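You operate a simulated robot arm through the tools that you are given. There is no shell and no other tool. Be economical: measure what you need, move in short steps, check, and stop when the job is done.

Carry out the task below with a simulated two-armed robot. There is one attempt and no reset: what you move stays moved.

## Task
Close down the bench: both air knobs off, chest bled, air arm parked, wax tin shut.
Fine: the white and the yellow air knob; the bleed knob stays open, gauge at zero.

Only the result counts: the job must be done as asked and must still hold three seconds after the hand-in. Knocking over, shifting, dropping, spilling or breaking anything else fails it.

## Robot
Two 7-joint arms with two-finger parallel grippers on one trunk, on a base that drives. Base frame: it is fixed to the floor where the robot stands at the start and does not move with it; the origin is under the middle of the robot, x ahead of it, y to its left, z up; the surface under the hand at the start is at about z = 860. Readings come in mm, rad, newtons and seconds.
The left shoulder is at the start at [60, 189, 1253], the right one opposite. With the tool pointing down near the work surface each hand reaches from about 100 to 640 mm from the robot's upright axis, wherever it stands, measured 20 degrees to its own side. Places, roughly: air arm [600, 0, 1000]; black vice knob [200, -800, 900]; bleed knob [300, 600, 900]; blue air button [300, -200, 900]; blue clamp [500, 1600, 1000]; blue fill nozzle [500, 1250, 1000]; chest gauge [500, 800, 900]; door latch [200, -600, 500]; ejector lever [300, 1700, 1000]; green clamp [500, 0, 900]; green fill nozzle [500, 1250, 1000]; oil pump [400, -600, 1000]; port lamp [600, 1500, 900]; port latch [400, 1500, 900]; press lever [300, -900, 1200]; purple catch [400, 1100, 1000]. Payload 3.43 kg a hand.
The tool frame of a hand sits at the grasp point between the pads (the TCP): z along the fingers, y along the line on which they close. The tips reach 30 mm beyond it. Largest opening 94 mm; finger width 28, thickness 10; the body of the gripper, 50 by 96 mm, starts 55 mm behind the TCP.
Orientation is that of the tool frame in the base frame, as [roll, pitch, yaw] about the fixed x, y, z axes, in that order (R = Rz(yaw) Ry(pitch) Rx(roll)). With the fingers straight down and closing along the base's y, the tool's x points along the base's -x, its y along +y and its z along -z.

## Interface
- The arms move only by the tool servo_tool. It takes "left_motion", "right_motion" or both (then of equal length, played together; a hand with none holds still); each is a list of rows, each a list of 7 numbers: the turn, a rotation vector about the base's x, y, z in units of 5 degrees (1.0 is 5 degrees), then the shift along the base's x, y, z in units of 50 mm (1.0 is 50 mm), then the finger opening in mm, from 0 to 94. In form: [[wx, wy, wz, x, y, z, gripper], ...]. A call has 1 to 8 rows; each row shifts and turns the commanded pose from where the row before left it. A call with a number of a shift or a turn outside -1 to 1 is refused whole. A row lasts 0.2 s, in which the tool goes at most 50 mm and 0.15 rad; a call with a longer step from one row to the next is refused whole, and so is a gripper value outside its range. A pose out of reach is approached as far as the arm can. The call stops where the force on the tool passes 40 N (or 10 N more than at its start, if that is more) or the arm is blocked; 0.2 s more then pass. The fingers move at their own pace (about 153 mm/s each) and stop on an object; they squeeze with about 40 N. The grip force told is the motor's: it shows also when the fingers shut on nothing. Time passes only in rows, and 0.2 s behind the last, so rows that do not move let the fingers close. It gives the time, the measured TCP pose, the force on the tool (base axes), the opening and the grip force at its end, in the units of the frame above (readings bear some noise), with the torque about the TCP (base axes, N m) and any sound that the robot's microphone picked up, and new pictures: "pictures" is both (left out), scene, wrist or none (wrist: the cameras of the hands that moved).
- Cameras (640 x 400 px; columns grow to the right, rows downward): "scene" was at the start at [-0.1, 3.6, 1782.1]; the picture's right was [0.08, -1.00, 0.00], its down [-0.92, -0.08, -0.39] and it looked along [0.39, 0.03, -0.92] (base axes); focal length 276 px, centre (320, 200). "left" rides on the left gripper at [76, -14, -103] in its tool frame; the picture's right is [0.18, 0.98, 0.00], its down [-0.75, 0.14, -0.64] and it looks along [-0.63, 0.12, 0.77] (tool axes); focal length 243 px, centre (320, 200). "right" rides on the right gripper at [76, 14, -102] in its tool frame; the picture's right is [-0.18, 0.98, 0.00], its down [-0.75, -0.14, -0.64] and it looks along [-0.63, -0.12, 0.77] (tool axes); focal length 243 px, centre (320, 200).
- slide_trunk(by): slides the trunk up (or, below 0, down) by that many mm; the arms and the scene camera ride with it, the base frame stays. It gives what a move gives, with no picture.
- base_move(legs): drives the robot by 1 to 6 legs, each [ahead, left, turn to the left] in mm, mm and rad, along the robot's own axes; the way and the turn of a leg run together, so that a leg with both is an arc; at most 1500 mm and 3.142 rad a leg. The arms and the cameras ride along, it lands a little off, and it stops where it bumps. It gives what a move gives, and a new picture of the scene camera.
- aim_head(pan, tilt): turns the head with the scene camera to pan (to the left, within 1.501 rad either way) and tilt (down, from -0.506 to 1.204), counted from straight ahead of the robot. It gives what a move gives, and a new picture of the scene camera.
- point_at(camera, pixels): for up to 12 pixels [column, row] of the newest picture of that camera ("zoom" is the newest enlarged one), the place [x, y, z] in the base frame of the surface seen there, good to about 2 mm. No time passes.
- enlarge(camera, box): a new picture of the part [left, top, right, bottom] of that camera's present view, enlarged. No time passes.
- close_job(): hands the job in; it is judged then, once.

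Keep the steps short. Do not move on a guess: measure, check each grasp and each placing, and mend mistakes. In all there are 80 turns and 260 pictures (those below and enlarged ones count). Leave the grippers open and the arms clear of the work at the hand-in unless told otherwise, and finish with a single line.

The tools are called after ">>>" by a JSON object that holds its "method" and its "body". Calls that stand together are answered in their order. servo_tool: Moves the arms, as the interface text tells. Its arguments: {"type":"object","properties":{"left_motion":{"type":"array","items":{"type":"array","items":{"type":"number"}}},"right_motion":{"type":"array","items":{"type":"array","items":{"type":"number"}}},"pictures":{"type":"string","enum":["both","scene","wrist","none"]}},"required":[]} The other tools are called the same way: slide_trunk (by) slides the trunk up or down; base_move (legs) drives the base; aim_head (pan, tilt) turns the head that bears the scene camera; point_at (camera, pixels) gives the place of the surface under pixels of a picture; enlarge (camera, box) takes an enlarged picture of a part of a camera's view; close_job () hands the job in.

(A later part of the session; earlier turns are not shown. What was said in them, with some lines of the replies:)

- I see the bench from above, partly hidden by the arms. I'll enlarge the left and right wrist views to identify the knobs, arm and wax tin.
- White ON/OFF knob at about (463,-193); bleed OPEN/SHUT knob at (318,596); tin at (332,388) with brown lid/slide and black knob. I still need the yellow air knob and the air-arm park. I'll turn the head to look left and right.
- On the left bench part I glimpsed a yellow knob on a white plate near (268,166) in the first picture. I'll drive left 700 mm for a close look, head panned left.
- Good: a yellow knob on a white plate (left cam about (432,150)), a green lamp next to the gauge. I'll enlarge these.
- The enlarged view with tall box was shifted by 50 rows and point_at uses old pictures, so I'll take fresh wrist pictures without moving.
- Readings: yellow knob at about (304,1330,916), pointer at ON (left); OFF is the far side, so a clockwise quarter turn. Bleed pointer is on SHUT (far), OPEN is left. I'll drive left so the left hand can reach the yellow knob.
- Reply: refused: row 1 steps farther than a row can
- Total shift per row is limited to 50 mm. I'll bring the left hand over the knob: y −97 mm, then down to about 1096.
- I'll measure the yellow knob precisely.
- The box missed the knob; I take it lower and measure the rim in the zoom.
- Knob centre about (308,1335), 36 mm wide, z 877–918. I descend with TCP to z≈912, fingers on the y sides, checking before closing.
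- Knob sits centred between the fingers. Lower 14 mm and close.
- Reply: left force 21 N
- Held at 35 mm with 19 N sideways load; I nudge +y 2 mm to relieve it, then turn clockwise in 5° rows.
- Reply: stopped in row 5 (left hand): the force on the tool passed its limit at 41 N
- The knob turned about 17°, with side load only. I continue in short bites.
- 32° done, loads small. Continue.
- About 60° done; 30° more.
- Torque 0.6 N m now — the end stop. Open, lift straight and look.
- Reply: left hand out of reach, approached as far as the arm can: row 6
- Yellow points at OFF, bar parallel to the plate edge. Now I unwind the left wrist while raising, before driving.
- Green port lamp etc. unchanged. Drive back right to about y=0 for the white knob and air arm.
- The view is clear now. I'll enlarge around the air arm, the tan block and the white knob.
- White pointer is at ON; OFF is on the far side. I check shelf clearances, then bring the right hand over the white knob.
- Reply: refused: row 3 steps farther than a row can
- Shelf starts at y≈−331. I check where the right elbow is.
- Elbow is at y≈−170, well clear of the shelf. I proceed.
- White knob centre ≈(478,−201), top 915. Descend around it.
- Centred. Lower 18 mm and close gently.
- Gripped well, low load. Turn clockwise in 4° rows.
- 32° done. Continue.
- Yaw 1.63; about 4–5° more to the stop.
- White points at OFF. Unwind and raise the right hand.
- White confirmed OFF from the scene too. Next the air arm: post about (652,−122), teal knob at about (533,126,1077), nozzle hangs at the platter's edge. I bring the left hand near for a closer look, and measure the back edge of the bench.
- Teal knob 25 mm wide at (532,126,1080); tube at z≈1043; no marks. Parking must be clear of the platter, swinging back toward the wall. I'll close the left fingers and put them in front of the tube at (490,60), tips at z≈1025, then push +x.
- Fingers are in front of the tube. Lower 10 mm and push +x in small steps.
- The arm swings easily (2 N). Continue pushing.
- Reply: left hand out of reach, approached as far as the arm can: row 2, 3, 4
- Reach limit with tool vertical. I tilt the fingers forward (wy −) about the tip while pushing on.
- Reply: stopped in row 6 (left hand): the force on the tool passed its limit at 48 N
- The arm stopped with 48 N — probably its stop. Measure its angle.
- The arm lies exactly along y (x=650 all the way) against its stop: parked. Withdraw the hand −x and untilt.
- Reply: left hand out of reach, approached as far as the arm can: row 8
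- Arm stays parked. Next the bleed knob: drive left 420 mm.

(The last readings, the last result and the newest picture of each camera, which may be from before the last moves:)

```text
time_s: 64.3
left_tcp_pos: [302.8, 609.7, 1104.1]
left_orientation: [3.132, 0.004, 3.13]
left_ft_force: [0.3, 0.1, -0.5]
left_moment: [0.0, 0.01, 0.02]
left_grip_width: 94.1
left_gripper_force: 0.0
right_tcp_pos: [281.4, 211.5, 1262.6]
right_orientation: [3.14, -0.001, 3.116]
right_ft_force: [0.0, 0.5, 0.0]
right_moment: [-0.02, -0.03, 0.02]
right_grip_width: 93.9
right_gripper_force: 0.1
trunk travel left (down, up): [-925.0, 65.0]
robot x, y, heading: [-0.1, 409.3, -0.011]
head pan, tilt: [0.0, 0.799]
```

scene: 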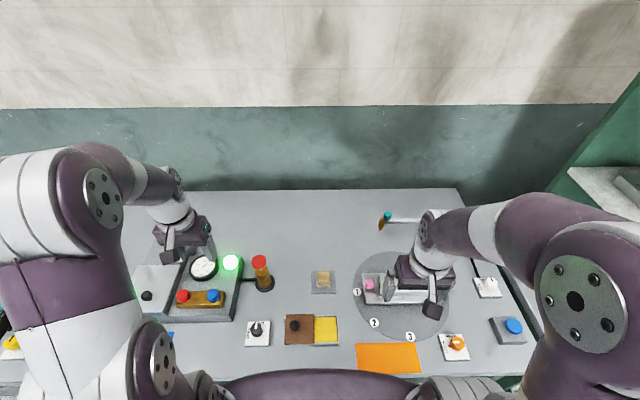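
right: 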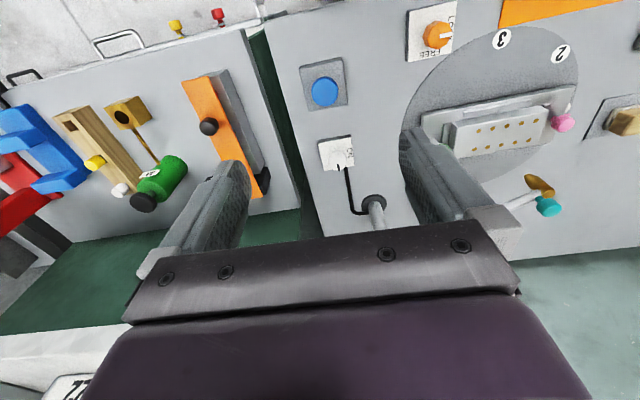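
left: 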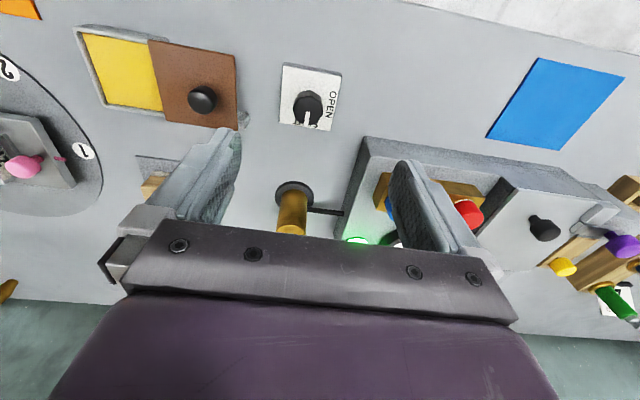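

>>> {"method": "enlarge", "body": {"camera": "left", "box": [276, 88, 340, 128]}}

>>> {"method": "point_at", "body": {"camera": "zoom", "pixels": [[310, 250], [320, 360], [190, 200], [440, 230], [320, 60], [310, 200]]}}

>>> {"method": "point_at", "body": {"camera": "left", "pixels": [[303, 121], [307, 115], [296, 108], [319, 105], [308, 99], [200, 95], [207, 92], [83, 60], [120, 75], [295, 195], [370, 165], [238, 118], [155, 108]]}}

```text
10.00 times, centred on (308, 108) of left
```

zoom: 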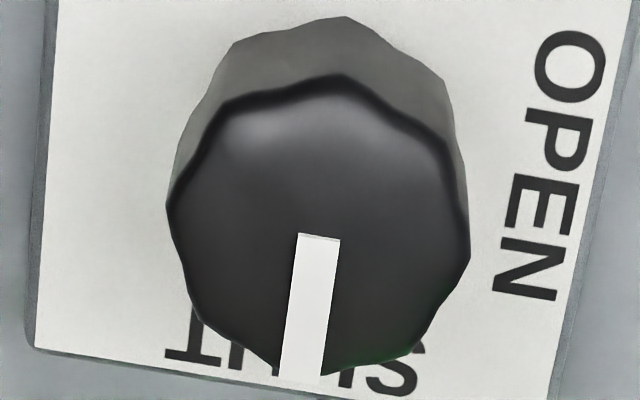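

```text
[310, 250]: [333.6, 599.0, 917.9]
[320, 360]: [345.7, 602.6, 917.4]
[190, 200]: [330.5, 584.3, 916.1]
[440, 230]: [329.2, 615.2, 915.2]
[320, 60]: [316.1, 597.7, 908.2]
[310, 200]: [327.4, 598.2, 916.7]
```

```text
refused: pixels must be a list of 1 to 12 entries
```

Bleed knob centre ≈(332,600), pointer at SHUT (far); OPEN is to the left, i.e. counter-clockwise 90°. I pre-rotate the hand −90° (known reachable), then grip and turn back.

>>> {"method": "servo_tool", "body": {"left_motion": [[0, 0, -1, 0.2, -0.1, 0, 94], [0, 0, -1, 0.2, -0.1, 0, 94], [0, 0, -1, 0.18, 0, 0, 94], [0, 0, -1, 0, 0, 0, 94], [0, 0, -1, 0, 0, 0, 94], [0, 0, -1, 0, 0, 0, 94], [0, 0, -1, 0, 0, 0, 94], [0, 0, -1, 0, 0, 0, 94]], "pictures": "none"}}

>>> {"method": "servo_tool", "body": {"left_motion": [[0, 0, -1, 0, 0, 0, 70], [0, 0, -1, 0, 0, 0, 70], [0, 0, -1, 0, 0, 0, 70], [0, 0, -1, 0, 0, 0, 70], [0, 0, -1, 0, 0, -1, 70], [0, 0, -1, 0, 0, -1, 70], [0, 0, -1, 0, 0, -1, 70], [0, 0, -1, 0, 0, 0, 70]], "pictures": "wrist"}}

```text
time_s: 66.1
left_tcp_pos: [330.9, 600.0, 1106.7]
left_orientation: [3.132, 0.007, 2.431]
left_ft_force: [-0.9, -0.1, 0.6]
left_moment: [-0.01, -0.02, 0.01]
left_grip_width: 94.2
left_gripper_force: 0.0
right_tcp_pos: [281.6, 210.3, 1261.4]
right_orientation: [3.141, -0.002, 3.117]
right_ft_force: [-1.1, -0.1, -0.7]
right_moment: [-0.01, -0.02, 0.0]
right_grip_width: 93.8
right_gripper_force: 0.0
trunk travel left (down, up): [-925.0, 65.0]
robot x, y, heading: [-2.3, 408.7, -0.018]
head pan, tilt: [0.0, 0.799]
```

```text
time_s: 67.9
left_tcp_pos: [331.4, 599.8, 956.4]
left_orientation: [3.131, 0.006, 1.735]
left_ft_force: [-0.7, -0.3, 0.1]
left_moment: [0.02, 0.03, 0.01]
left_grip_width: 69.8
left_gripper_force: 0.1
right_tcp_pos: [281.2, 210.5, 1262.4]
right_orientation: [-3.14, -0.002, 3.117]
right_ft_force: [0.3, -0.1, -0.8]
right_moment: [-0.02, 0.04, -0.02]
right_grip_width: 94.0
right_gripper_force: 0.0
trunk travel left (down, up): [-925.0, 65.0]
robot x, y, heading: [5.0, 408.1, -0.012]
head pan, tilt: [0.0, 0.799]
```

left: 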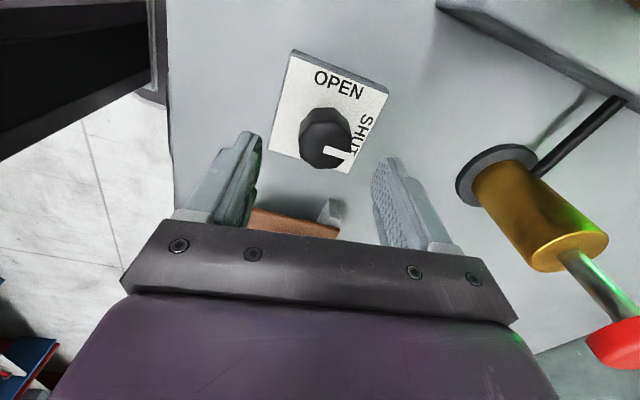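

Knob appears ~3 mm further in +x than the finger centre; I correct, lower to 913 and close.

>>> {"method": "servo_tool", "body": {"left_motion": [[0, 0, 0, 0.06, 0, -0.5, 70], [0, 0, 0, 0, 0, -0.36, 70], [0, 0, 0, 0, 0, 0, 20], [0, 0, 0, 0, 0, 0, 20]], "pictures": "wrist"}}

```text
time_s: 68.9
left_tcp_pos: [333.6, 599.6, 913.3]
left_orientation: [3.132, 0.007, 1.735]
left_ft_force: [5.6, 2.1, -1.5]
left_moment: [-0.2, 0.13, -0.02]
left_grip_width: 35.7
left_gripper_force: 45.0
right_tcp_pos: [281.9, 211.0, 1262.2]
right_orientation: [3.141, -0.002, 3.114]
right_ft_force: [0.4, 0.1, -0.7]
right_moment: [-0.03, 0.02, 0.0]
right_grip_width: 94.0
right_gripper_force: 0.0
trunk travel left (down, up): [-925.0, 65.0]
robot x, y, heading: [-1.5, 407.0, -0.018]
head pan, tilt: [0.0, 0.799]
```

left: 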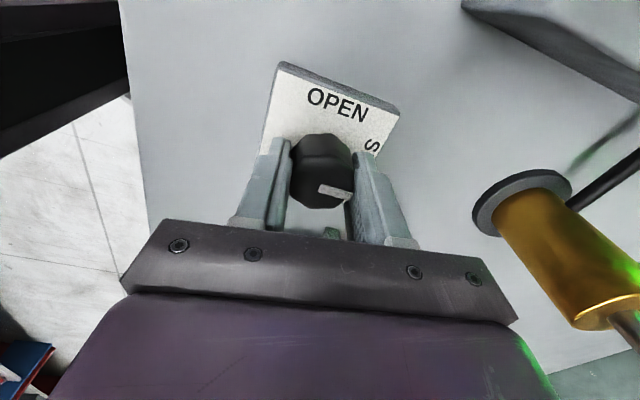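

Good grip, low load. Turn counter-clockwise.

>>> {"method": "servo_tool", "body": {"left_motion": [[0, 0, 0.8, 0, 0, 0, 20], [0, 0, 0.8, 0, 0, 0, 20], [0, 0, 0.8, 0, 0, 0, 20], [0, 0, 0.8, 0, 0, 0, 20], [0, 0, 0.8, 0, 0, 0, 20], [0, 0, 0.8, 0, 0, 0, 20], [0, 0, 0.8, 0, 0, 0, 20], [0, 0, 0.8, 0, 0, 0, 20]], "pictures": "none"}}

>>> {"method": "servo_tool", "body": {"left_motion": [[0, 0, 0.8, 0, 0, 0, 20], [0, 0, 0.8, 0, 0, 0, 20], [0, 0, 0.8, 0, 0, 0, 20], [0, 0, 0.8, 0, 0, 0, 20], [0, 0, 0.8, 0, 0, 0, 20], [0, 0, 0.8, 0, 0, 0, 20], [0, 0, 0.8, 0, 0, 0, 20], [0, 0, 0.8, 0, 0, 0, 20]], "pictures": "none"}}

>>> {"method": "servo_tool", "body": {"left_motion": [[0, 0, 0.8, 0, 0, 0, 20], [0, 0, 0.8, 0, 0, 0, 20], [0, 0, 0.8, 0, 0, 0, 20], [0, 0, 0.8, 0, 0, 0, 20], [0, 0, 0.8, 0, 0, 0, 20], [0, 0, 0.8, 0, 0, 0, 20]], "pictures": "wrist"}}

```text
time_s: 70.7
left_tcp_pos: [335.2, 600.2, 911.5]
left_orientation: [3.13, 0.011, 2.298]
left_ft_force: [15.3, 18.7, 31.8]
left_moment: [-0.6, 0.65, -0.04]
left_grip_width: 35.5
left_gripper_force: 44.7
right_tcp_pos: [281.0, 212.1, 1262.8]
right_orientation: [-3.14, -0.001, 3.117]
right_ft_force: [-0.7, 0.2, -0.6]
right_moment: [-0.06, -0.03, 0.0]
right_grip_width: 93.9
right_gripper_force: 0.1
trunk travel left (down, up): [-925.0, 65.0]
robot x, y, heading: [-3.5, 409.6, -0.015]
head pan, tilt: [0.0, 0.799]
```

```text
time_s: 72.5
left_tcp_pos: [335.9, 601.8, 911.7]
left_orientation: [3.134, 0.008, 2.854]
left_ft_force: [20.9, 22.1, 24.8]
left_moment: [-0.75, -0.08, -0.06]
left_grip_width: 35.3
left_gripper_force: 45.2
right_tcp_pos: [282.9, 213.2, 1261.4]
right_orientation: [-3.139, -0.001, 3.119]
right_ft_force: [0.6, 0.6, -0.2]
right_moment: [-0.01, 0.04, -0.03]
right_grip_width: 94.1
right_gripper_force: 0.0
trunk travel left (down, up): [-925.0, 65.0]
robot x, y, heading: [-0.4, 410.6, -0.01]
head pan, tilt: [0.0, 0.799]
```

```text
time_s: 73.9
left_tcp_pos: [336.8, 602.1, 911.1]
left_orientation: [3.131, 0.01, -3.008]
left_ft_force: [21.9, 25.5, 19.7]
left_moment: [-0.8, -0.6, -0.05]
left_grip_width: 35.1
left_gripper_force: 44.6
right_tcp_pos: [282.2, 214.8, 1262.5]
right_orientation: [-3.137, -0.002, 3.118]
right_ft_force: [-0.4, 0.3, -0.3]
right_moment: [0.01, -0.02, -0.01]
right_grip_width: 94.3
right_gripper_force: 0.1
trunk travel left (down, up): [-925.0, 65.0]
robot x, y, heading: [-0.0, 408.5, -0.015]
head pan, tilt: [0.0, 0.799]
```

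left: 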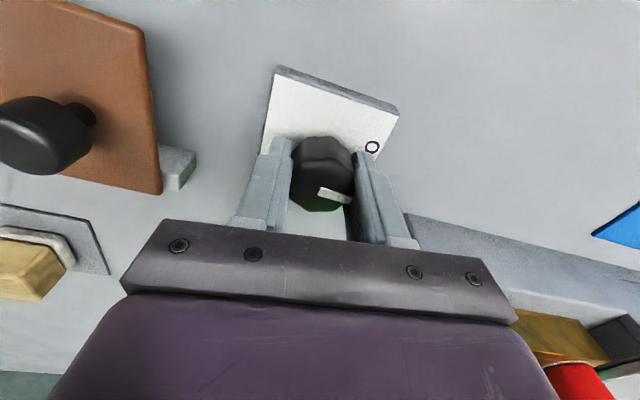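

88° turned, no stop torque yet; 3° more.

>>> {"method": "servo_tool", "body": {"left_motion": [[0, 0, 0.4, 0, 0, 0, 20], [0, 0, 0.4, 0, 0, 0, 20], [0, 0, 0, 0, 0, 0, 20]], "pictures": "none"}}

>>> {"method": "servo_tool", "body": {"left_motion": [[0, 0, 0, 0, 0, 0, 70], [0, 0, 0, 0, 0, 0, 70], [0, 0, 0, 0, 0, 1, 70], [0, 0, 0, 0, 0, 1, 70], [0, 0, 0, 0, 0, 1, 70], [0, 0, 0, 0, 0, 1, 70]], "pictures": "both"}}

>>> {"method": "enlarge", "body": {"camera": "left", "box": [270, 70, 366, 130]}}

>>> {"method": "enlarge", "body": {"camera": "scene", "box": [120, 230, 280, 330]}}

```text
time_s: 74.7
left_tcp_pos: [335.0, 601.2, 911.5]
left_orientation: [3.134, 0.008, -2.941]
left_ft_force: [21.4, 25.2, 14.9]
left_moment: [-0.85, -0.44, -0.23]
left_grip_width: 35.4
left_gripper_force: 44.1
right_tcp_pos: [284.4, 214.3, 1262.6]
right_orientation: [-3.139, -0.004, 3.116]
right_ft_force: [-0.6, -0.4, 0.3]
right_moment: [0.01, 0.01, -0.03]
right_grip_width: 94.0
right_gripper_force: 0.1
trunk travel left (down, up): [-925.0, 65.0]
robot x, y, heading: [-2.2, 408.3, -0.014]
head pan, tilt: [0.0, 0.799]
```

```text
time_s: 76.1
left_tcp_pos: [335.3, 596.8, 1093.8]
left_orientation: [3.141, 0.007, -2.943]
left_ft_force: [0.1, 0.2, 0.4]
left_moment: [0.01, 0.02, -0.01]
left_grip_width: 70.0
left_gripper_force: 0.0
left hand out of reach, approached as far as the arm can: row 6
right_tcp_pos: [281.0, 210.0, 1261.7]
right_orientation: [3.142, -0.002, 3.117]
right_ft_force: [-0.1, 0.7, 0.3]
right_moment: [-0.01, 0.05, 0.0]
right_grip_width: 94.3
right_gripper_force: 0.1
trunk travel left (down, up): [-925.0, 65.0]
robot x, y, heading: [-0.6, 407.8, -0.018]
head pan, tilt: [0.0, 0.799]
```

scene: 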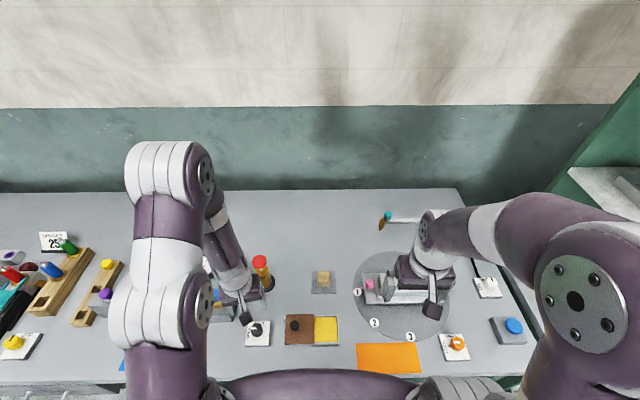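
left: 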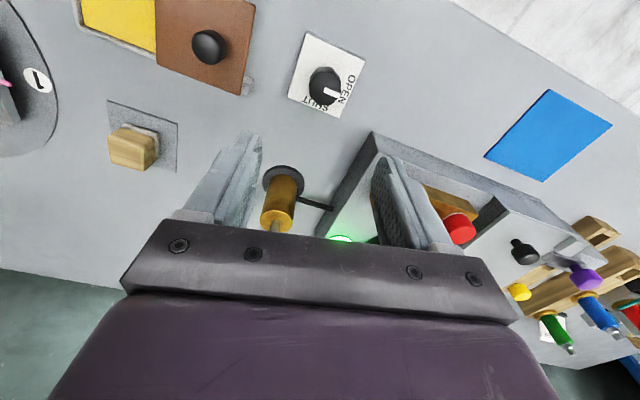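

```text
6.67 times, centred on (318, 100) of left
```

zoom: 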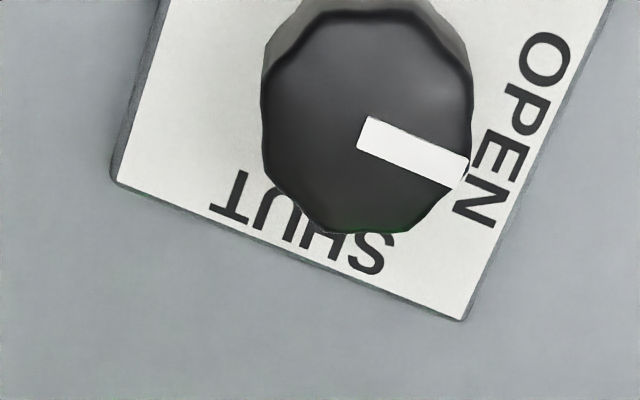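

```text
4.00 times, centred on (200, 280) of scene
```

zoom: 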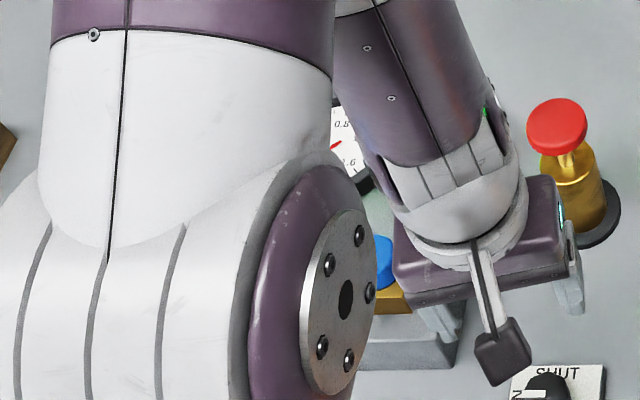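

Bleed points at OPEN. Straighten the left hand and raise it, then look at the gauge and tin.

>>> {"method": "servo_tool", "body": {"left_motion": [[0, 0, -1, -0.3, 0, 0.5, 94], [0, 0, -1, -0.3, -0.3, 0.8, 94], [0, 0, -0.3, 0, -0.5, 0.8, 94], [0, 0, 0, 0, -0.8, 0.2, 94], [0, 0, 0, 0, -0.8, 0, 94]], "pictures": "both"}}

>>> {"method": "enlarge", "body": {"camera": "left", "box": [200, 60, 360, 160]}}

>>> {"method": "enlarge", "body": {"camera": "left", "box": [420, 90, 620, 215]}}

```text
time_s: 77.3
left_tcp_pos: [304.2, 477.7, 1226.6]
left_orientation: [3.129, 0.007, 3.141]
left_ft_force: [-0.9, -0.9, 0.6]
left_moment: [0.0, -0.02, 0.03]
left_grip_width: 93.9
left_gripper_force: 0.2
right_tcp_pos: [279.6, 207.7, 1262.8]
right_orientation: [3.14, 0.0, 3.117]
right_ft_force: [0.7, -0.2, 0.3]
right_moment: [-0.03, -0.03, 0.01]
right_grip_width: 93.9
right_gripper_force: 0.0
trunk travel left (down, up): [-925.0, 65.0]
robot x, y, heading: [0.2, 408.4, -0.014]
head pan, tilt: [0.0, 0.799]
```

scene: 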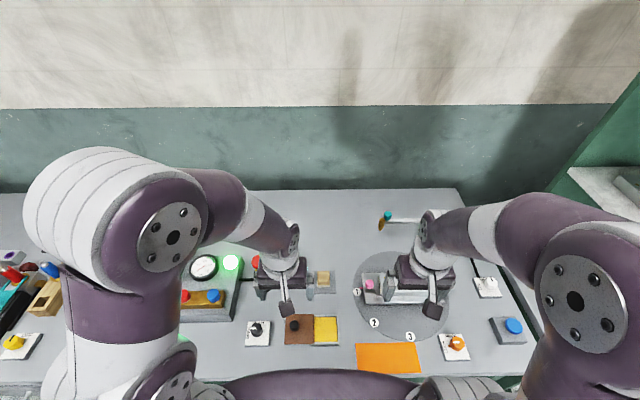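
left: 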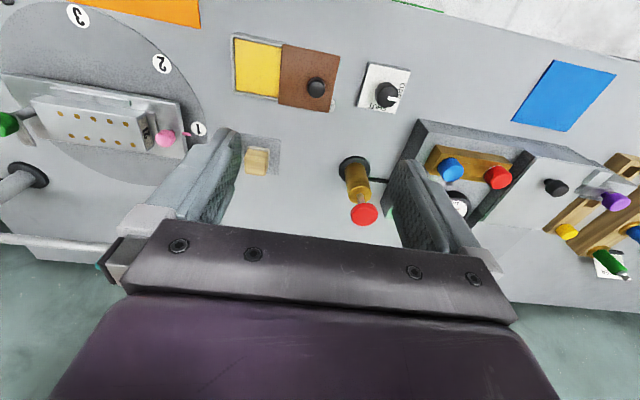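

```text
4.00 times, centred on (280, 110) of left
```

zoom: 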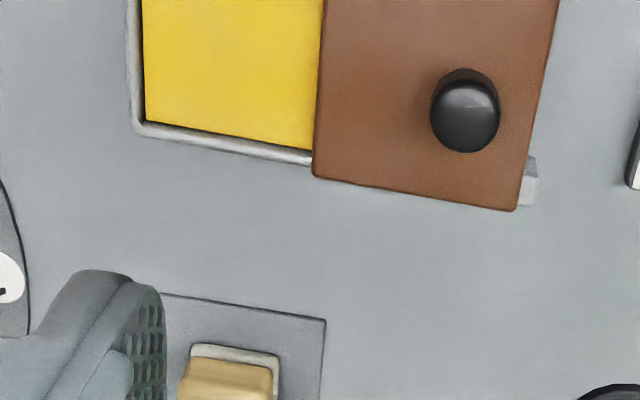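

```text
3.20 times, centred on (520, 152) of left
```

zoom: 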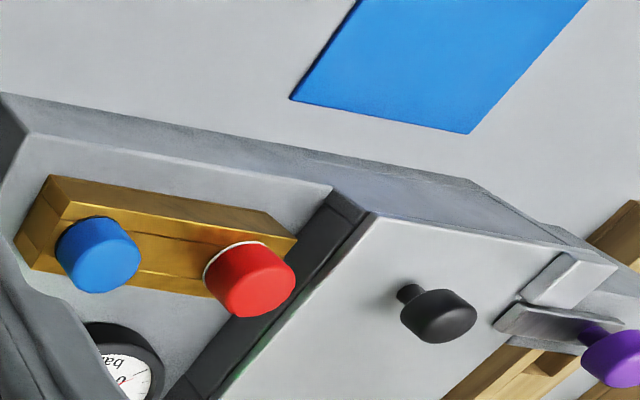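

Check gauge and lamp in the scene picture and measure the tin.

>>> {"method": "enlarge", "body": {"camera": "scene", "box": [176, 240, 256, 290]}}

>>> {"method": "point_at", "body": {"camera": "left", "pixels": [[316, 88], [310, 92], [323, 92], [316, 97], [282, 50], [280, 100], [338, 57], [328, 110], [235, 38], [236, 90], [265, 70], [333, 106]]}}

```text
8.00 times, centred on (216, 265) of scene
```

zoom: 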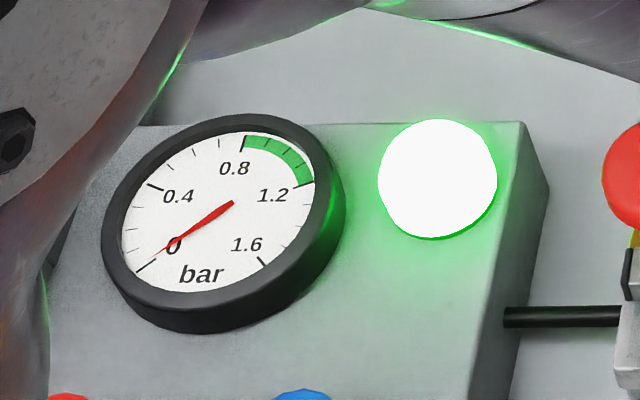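

```text
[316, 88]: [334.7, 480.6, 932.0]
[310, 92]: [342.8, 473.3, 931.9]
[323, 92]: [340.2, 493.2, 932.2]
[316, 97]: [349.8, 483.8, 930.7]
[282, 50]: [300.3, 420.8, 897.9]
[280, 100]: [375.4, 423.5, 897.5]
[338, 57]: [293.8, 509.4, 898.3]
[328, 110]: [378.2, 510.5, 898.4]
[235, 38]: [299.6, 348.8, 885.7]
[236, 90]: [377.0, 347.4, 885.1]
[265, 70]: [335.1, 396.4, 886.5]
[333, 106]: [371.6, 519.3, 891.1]
```

Needle is at (about) 0. Tin lid: knob at (338,483,932), lid x 294–377, y 421–510; tin opening begins at y≈347. The lid must slide about −75 mm in y. Bring the left hand over its knob.

>>> {"method": "servo_tool", "body": {"left_motion": [[0, 0, 0, 0.68, 0.1, -0.5, 94], [0, 0, 0, 0, 0, -1, 80], [0, 0, 0, 0, 0, -1, 70], [0, 0, 0, 0, 0, -1, 70], [0, 0, 0, 0, 0, -1, 70], [0, 0, 0, 0, 0, -0.9, 70]], "pictures": "wrist"}}

```text
time_s: 78.7
left_tcp_pos: [339.7, 483.1, 958.0]
left_orientation: [3.13, 0.008, 3.14]
left_ft_force: [0.7, -0.1, -0.2]
left_moment: [0.01, -0.03, 0.0]
left_grip_width: 69.8
left_gripper_force: 0.0
right_tcp_pos: [279.9, 210.5, 1261.2]
right_orientation: [-3.141, 0.0, 3.117]
right_ft_force: [-0.2, 0.3, 0.4]
right_moment: [-0.02, 0.01, -0.03]
right_grip_width: 93.9
right_gripper_force: 0.0
trunk travel left (down, up): [-925.0, 65.0]
robot x, y, heading: [2.0, 408.8, -0.02]
head pan, tilt: [0.0, 0.799]
```

left: 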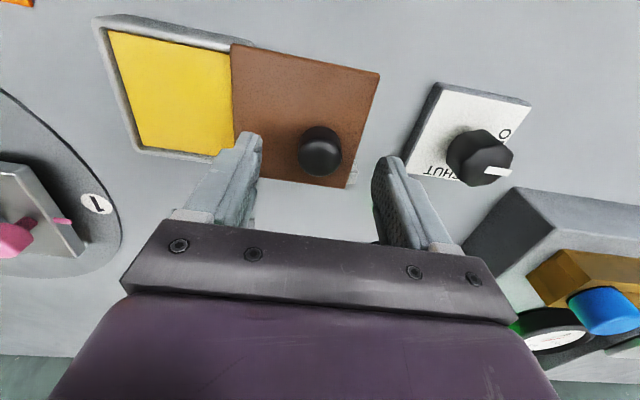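

Knob centred. Lower 24 mm (tips just above the lid) and close.

>>> {"method": "servo_tool", "body": {"left_motion": [[0, 0, 0, -0.05, 0, -0.46, 70], [0, 0, 0, 0, 0, 0, 10], [0, 0, 0, 0, 0, 0, 10]], "pictures": "wrist"}}

```text
time_s: 79.5
left_tcp_pos: [338.2, 483.6, 935.2]
left_orientation: [3.131, 0.007, -3.141]
left_ft_force: [0.0, -0.5, -2.0]
left_moment: [-0.88, -0.23, -0.04]
left_grip_width: 27.4
left_gripper_force: 44.8
right_tcp_pos: [281.1, 210.8, 1261.7]
right_orientation: [-3.141, -0.002, 3.118]
right_ft_force: [0.0, -0.4, -0.5]
right_moment: [0.0, 0.0, 0.0]
right_grip_width: 93.9
right_gripper_force: 0.0
trunk travel left (down, up): [-925.0, 65.0]
robot x, y, heading: [-1.2, 410.5, -0.018]
head pan, tilt: [0.0, 0.799]
```

left: 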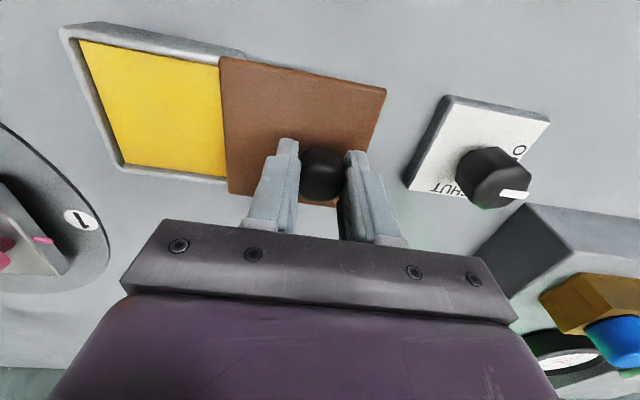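

Gripped (27 mm). Slide −y 40 mm first and check.

>>> {"method": "servo_tool", "body": {"left_motion": [[0, 0, 0, 0, -0.2, 0, 10], [0, 0, 0, 0, -0.3, 0, 10], [0, 0, 0, 0, -0.3, 0, 10]], "pictures": "wrist"}}

```text
time_s: 80.3
left_tcp_pos: [337.5, 444.2, 935.4]
left_orientation: [3.133, 0.006, -3.141]
left_ft_force: [4.7, 0.2, 0.3]
left_moment: [-0.76, -0.54, 0.18]
left_grip_width: 27.5
left_gripper_force: 45.4
right_tcp_pos: [280.8, 210.6, 1261.7]
right_orientation: [3.141, -0.003, 3.116]
right_ft_force: [0.1, 0.7, -0.2]
right_moment: [-0.06, 0.01, -0.01]
right_grip_width: 93.9
right_gripper_force: 0.0
trunk travel left (down, up): [-925.0, 65.0]
robot x, y, heading: [-1.3, 410.2, -0.016]
head pan, tilt: [0.0, 0.799]
```

left: 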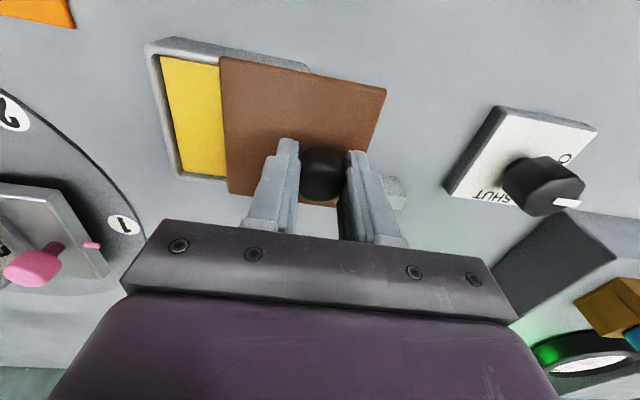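

It slides smoothly. Continue about 40 mm more, toward the stop.

>>> {"method": "servo_tool", "body": {"left_motion": [[0, 0, 0, 0, -0.2, 0, 10], [0, 0, 0, 0, -0.2, 0, 10], [0, 0, 0, 0, -0.2, 0, 10], [0, 0, 0, 0, -0.1, 0, 10], [0, 0, 0, 0, -0.1, 0, 10]], "pictures": "wrist"}}

```text
time_s: 81.5
left_tcp_pos: [337.1, 402.1, 935.5]
left_orientation: [3.134, 0.007, 3.141]
left_ft_force: [17.4, 1.8, 6.6]
left_moment: [-0.84, -0.28, 0.01]
left_grip_width: 27.5
left_gripper_force: 45.4
right_tcp_pos: [283.1, 211.0, 1261.8]
right_orientation: [-3.141, -0.003, 3.117]
right_ft_force: [-0.2, 0.3, -0.7]
right_moment: [0.0, 0.02, -0.01]
right_grip_width: 94.2
right_gripper_force: 0.0
trunk travel left (down, up): [-925.0, 65.0]
robot x, y, heading: [-1.0, 406.1, -0.015]
head pan, tilt: [0.0, 0.799]
```

left: 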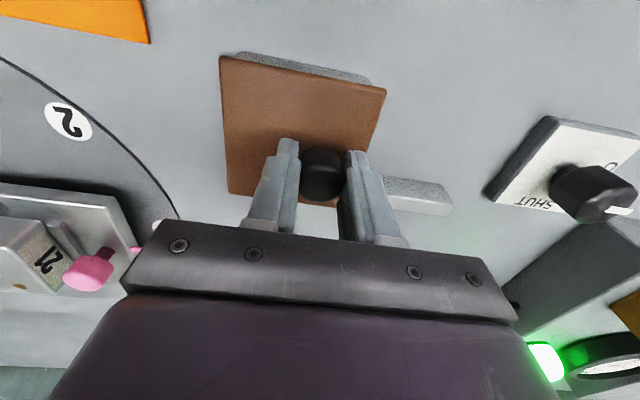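

Yellow is now covered (81 mm moved). No stop yet; creep a few mm more.

>>> {"method": "servo_tool", "body": {"left_motion": [[0, 0, 0, 0.02, -0.06, 0, 10], [0, 0, 0, 0.02, -0.06, 0, 10], [0, 0, 0, 0, 0, 0, 10]], "pictures": "wrist"}}

```text
time_s: 82.3
left_tcp_pos: [338.3, 402.1, 934.6]
left_orientation: [3.134, 0.003, -3.14]
left_ft_force: [17.8, 20.7, 20.3]
left_moment: [-0.4, 0.06, 0.02]
left_grip_width: 27.6
left_gripper_force: 45.3
right_tcp_pos: [282.9, 215.2, 1262.4]
right_orientation: [-3.138, -0.002, 3.118]
right_ft_force: [-0.2, 0.3, -0.4]
right_moment: [0.03, -0.01, -0.04]
right_grip_width: 94.1
right_gripper_force: 0.1
trunk travel left (down, up): [-925.0, 65.0]
robot x, y, heading: [0.6, 409.8, -0.008]
head pan, tilt: [0.0, 0.799]
```

left: 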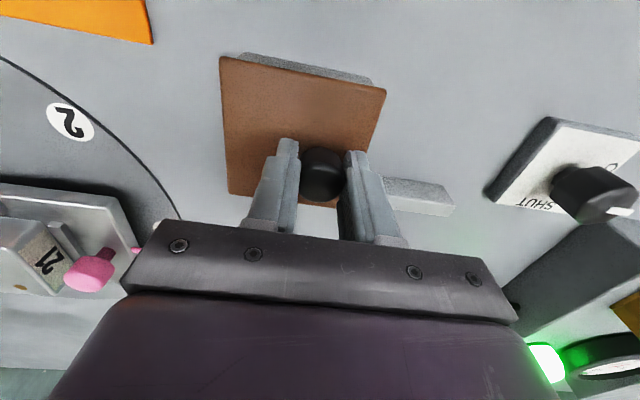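

The lid hit its stop (20 N, no further motion). Release, lift and clear the arm to view everything.

>>> {"method": "servo_tool", "body": {"left_motion": [[0, 0, 0, 0, 0.03, 0, 10], [0, 0, 0, 0, 0, 0, 70], [0, 0, 0, 0, 0, 0, 70], [0, 0, 0, 0, 0, 1, 70], [0, 0, 0, 0, 0, 1, 94], [0, 0, 0, 0, 0, 1, 94], [0, 0, 0, 0, 0, 1, 94], [0, 0, 0, -0.5, 0, 0.8, 94]], "pictures": "both"}}

>>> {"method": "enlarge", "body": {"camera": "scene", "box": [176, 240, 256, 290]}}

>>> {"method": "enlarge", "body": {"camera": "left", "box": [240, 50, 480, 200]}}

```text
time_s: 84.1
left_tcp_pos: [308.3, 398.9, 1176.3]
left_orientation: [3.132, 0.007, 3.14]
left_ft_force: [-1.0, 0.2, 0.3]
left_moment: [0.0, 0.01, 0.01]
left_grip_width: 94.1
left_gripper_force: 0.0
right_tcp_pos: [279.8, 211.7, 1263.2]
right_orientation: [-3.14, 0.003, 3.117]
right_ft_force: [-0.1, 0.4, 1.1]
right_moment: [-0.02, -0.04, -0.02]
right_grip_width: 94.0
right_gripper_force: 0.1
trunk travel left (down, up): [-925.0, 65.0]
robot x, y, heading: [-2.3, 408.1, -0.015]
head pan, tilt: [0.0, 0.799]
```

scene: 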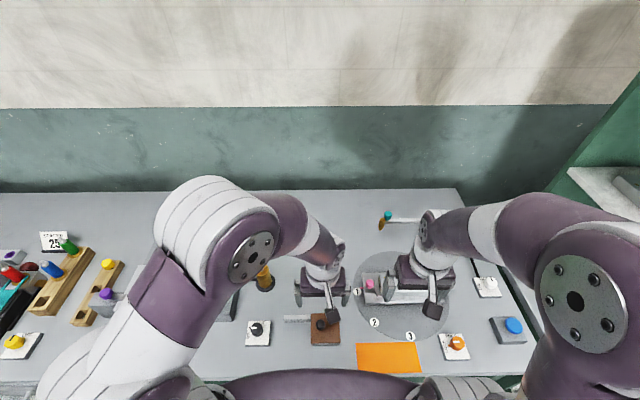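
left: 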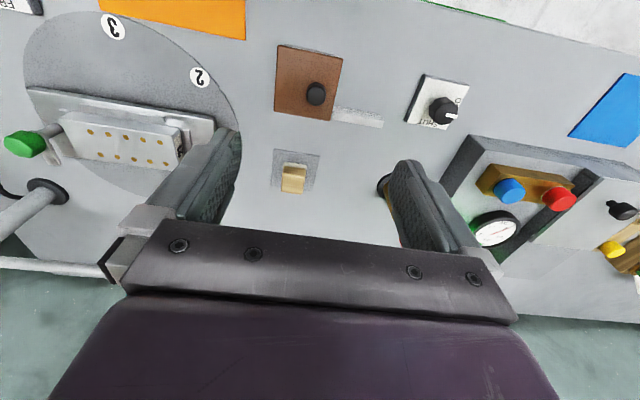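

```text
8.00 times, centred on (216, 265) of scene
```

zoom: 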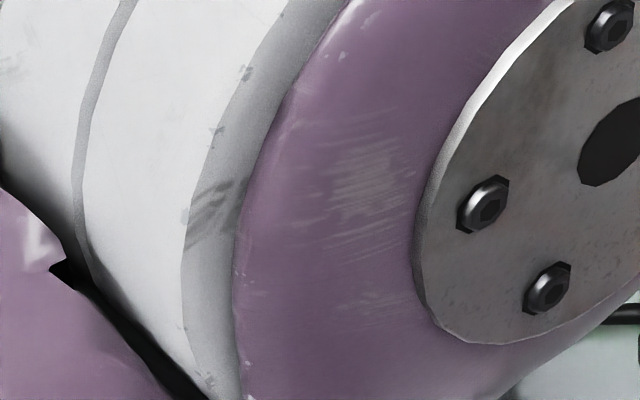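

```text
2.67 times, centred on (360, 125) of left
```

zoom: 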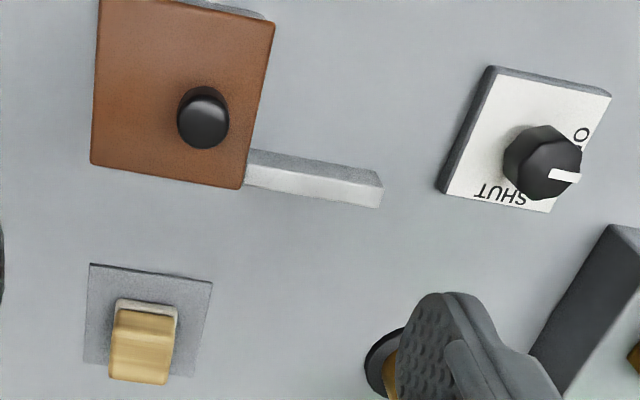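

Tin shut. Raise the left hand further and verify gauge, white, yellow and arm.

>>> {"method": "servo_tool", "body": {"left_motion": [[0, 0, 0, -0.5, 0.5, 0.7, 94], [0, 0, 0, 0, 0.5, 0.8, 94], [0, 0, 0, 0, 0.5, 0.8, 94], [0, 0, 0, 0, 0.3, 0, 94]], "pictures": "both"}}

>>> {"method": "enlarge", "body": {"camera": "left", "box": [360, 60, 600, 210]}}

>>> {"method": "enlarge", "body": {"camera": "scene", "box": [0, 240, 120, 360]}}

>>> {"method": "enlarge", "body": {"camera": "scene", "box": [360, 200, 540, 360]}}

```text
time_s: 85.1
left_tcp_pos: [286.0, 491.1, 1289.2]
left_orientation: [3.13, 0.008, 3.14]
left_ft_force: [-0.3, -0.1, -0.2]
left_moment: [0.0, 0.01, 0.02]
left_grip_width: 94.0
left_gripper_force: 0.0
right_tcp_pos: [281.0, 210.9, 1262.8]
right_orientation: [-3.14, 0.001, 3.117]
right_ft_force: [0.0, 0.1, 0.8]
right_moment: [0.04, -0.01, 0.04]
right_grip_width: 93.9
right_gripper_force: 0.0
trunk travel left (down, up): [-925.0, 65.0]
robot x, y, heading: [-0.6, 409.4, -0.019]
head pan, tilt: [0.0, 0.799]
```

scene: 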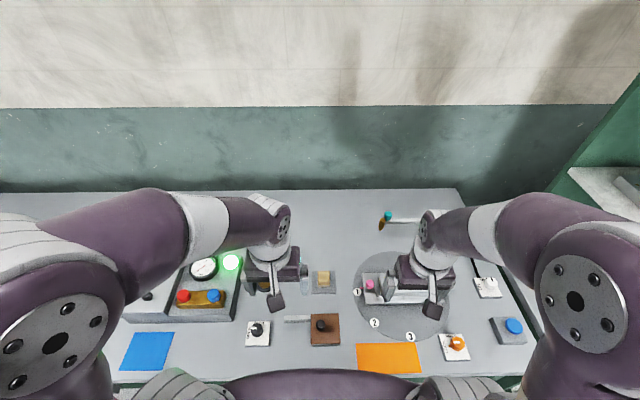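
left: 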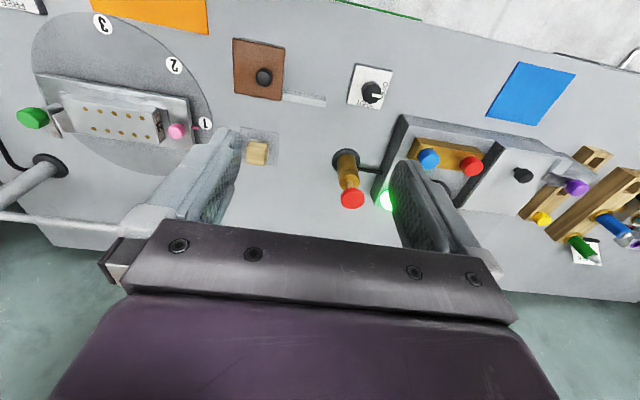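

```text
2.67 times, centred on (480, 135) of left
```

zoom: 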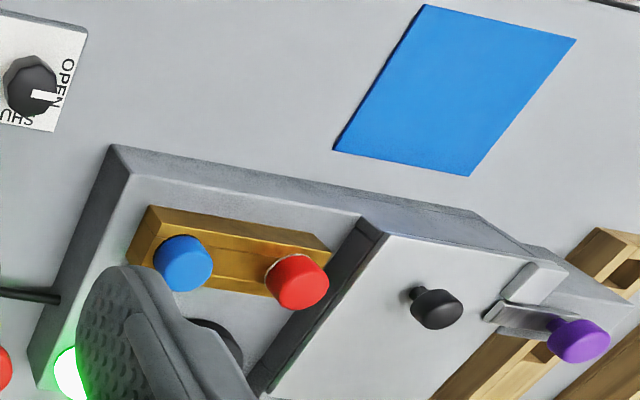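

```text
3.33 times, centred on (60, 300) of scene
```

zoom: 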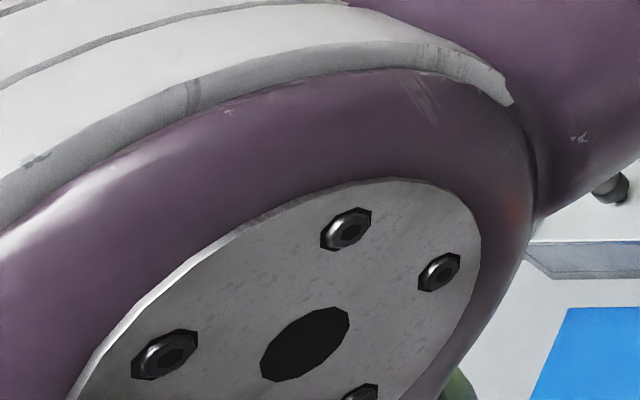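

```text
2.50 times, centred on (450, 280) of scene
```

zoom: 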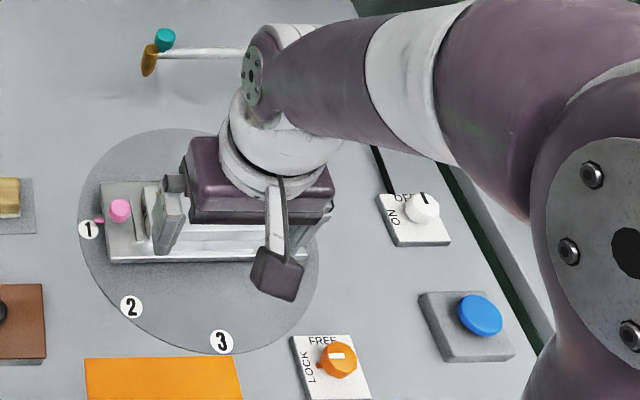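

>>> {"method": "enlarge", "body": {"camera": "scene", "box": [176, 245, 256, 295]}}

>>> {"method": "enlarge", "body": {"camera": "scene", "box": [370, 195, 450, 245]}}

```text
8.00 times, centred on (216, 270) of scene
```

zoom: 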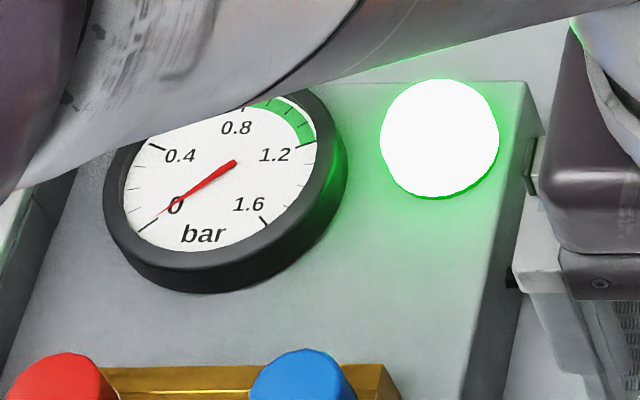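

```text
8.00 times, centred on (410, 220) of scene
```

zoom: 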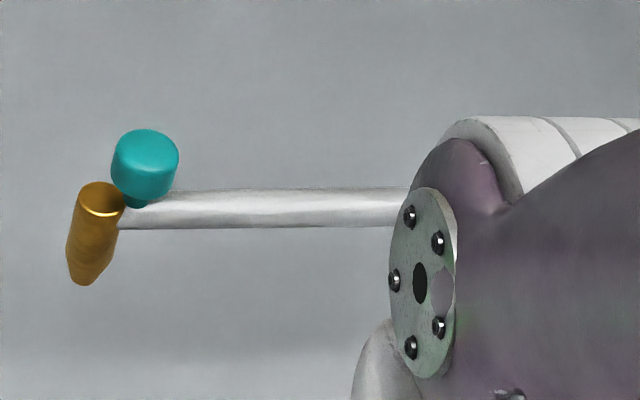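

Gauge needle rests on the 0 mark, bleed points to OPEN, white and yellow are OFF, the arm is parked, the tin shut, grippers open and clear. Handing in.

>>> {"method": "close_job", "body": {}}

```text
The job is handed in.
```

The bench is closed down and handed in: white and yellow air knobs off, bleed knob left open with the gauge at zero, air arm swung back to its stop clear of the platter (nothing marks a park spot), wax tin shut.
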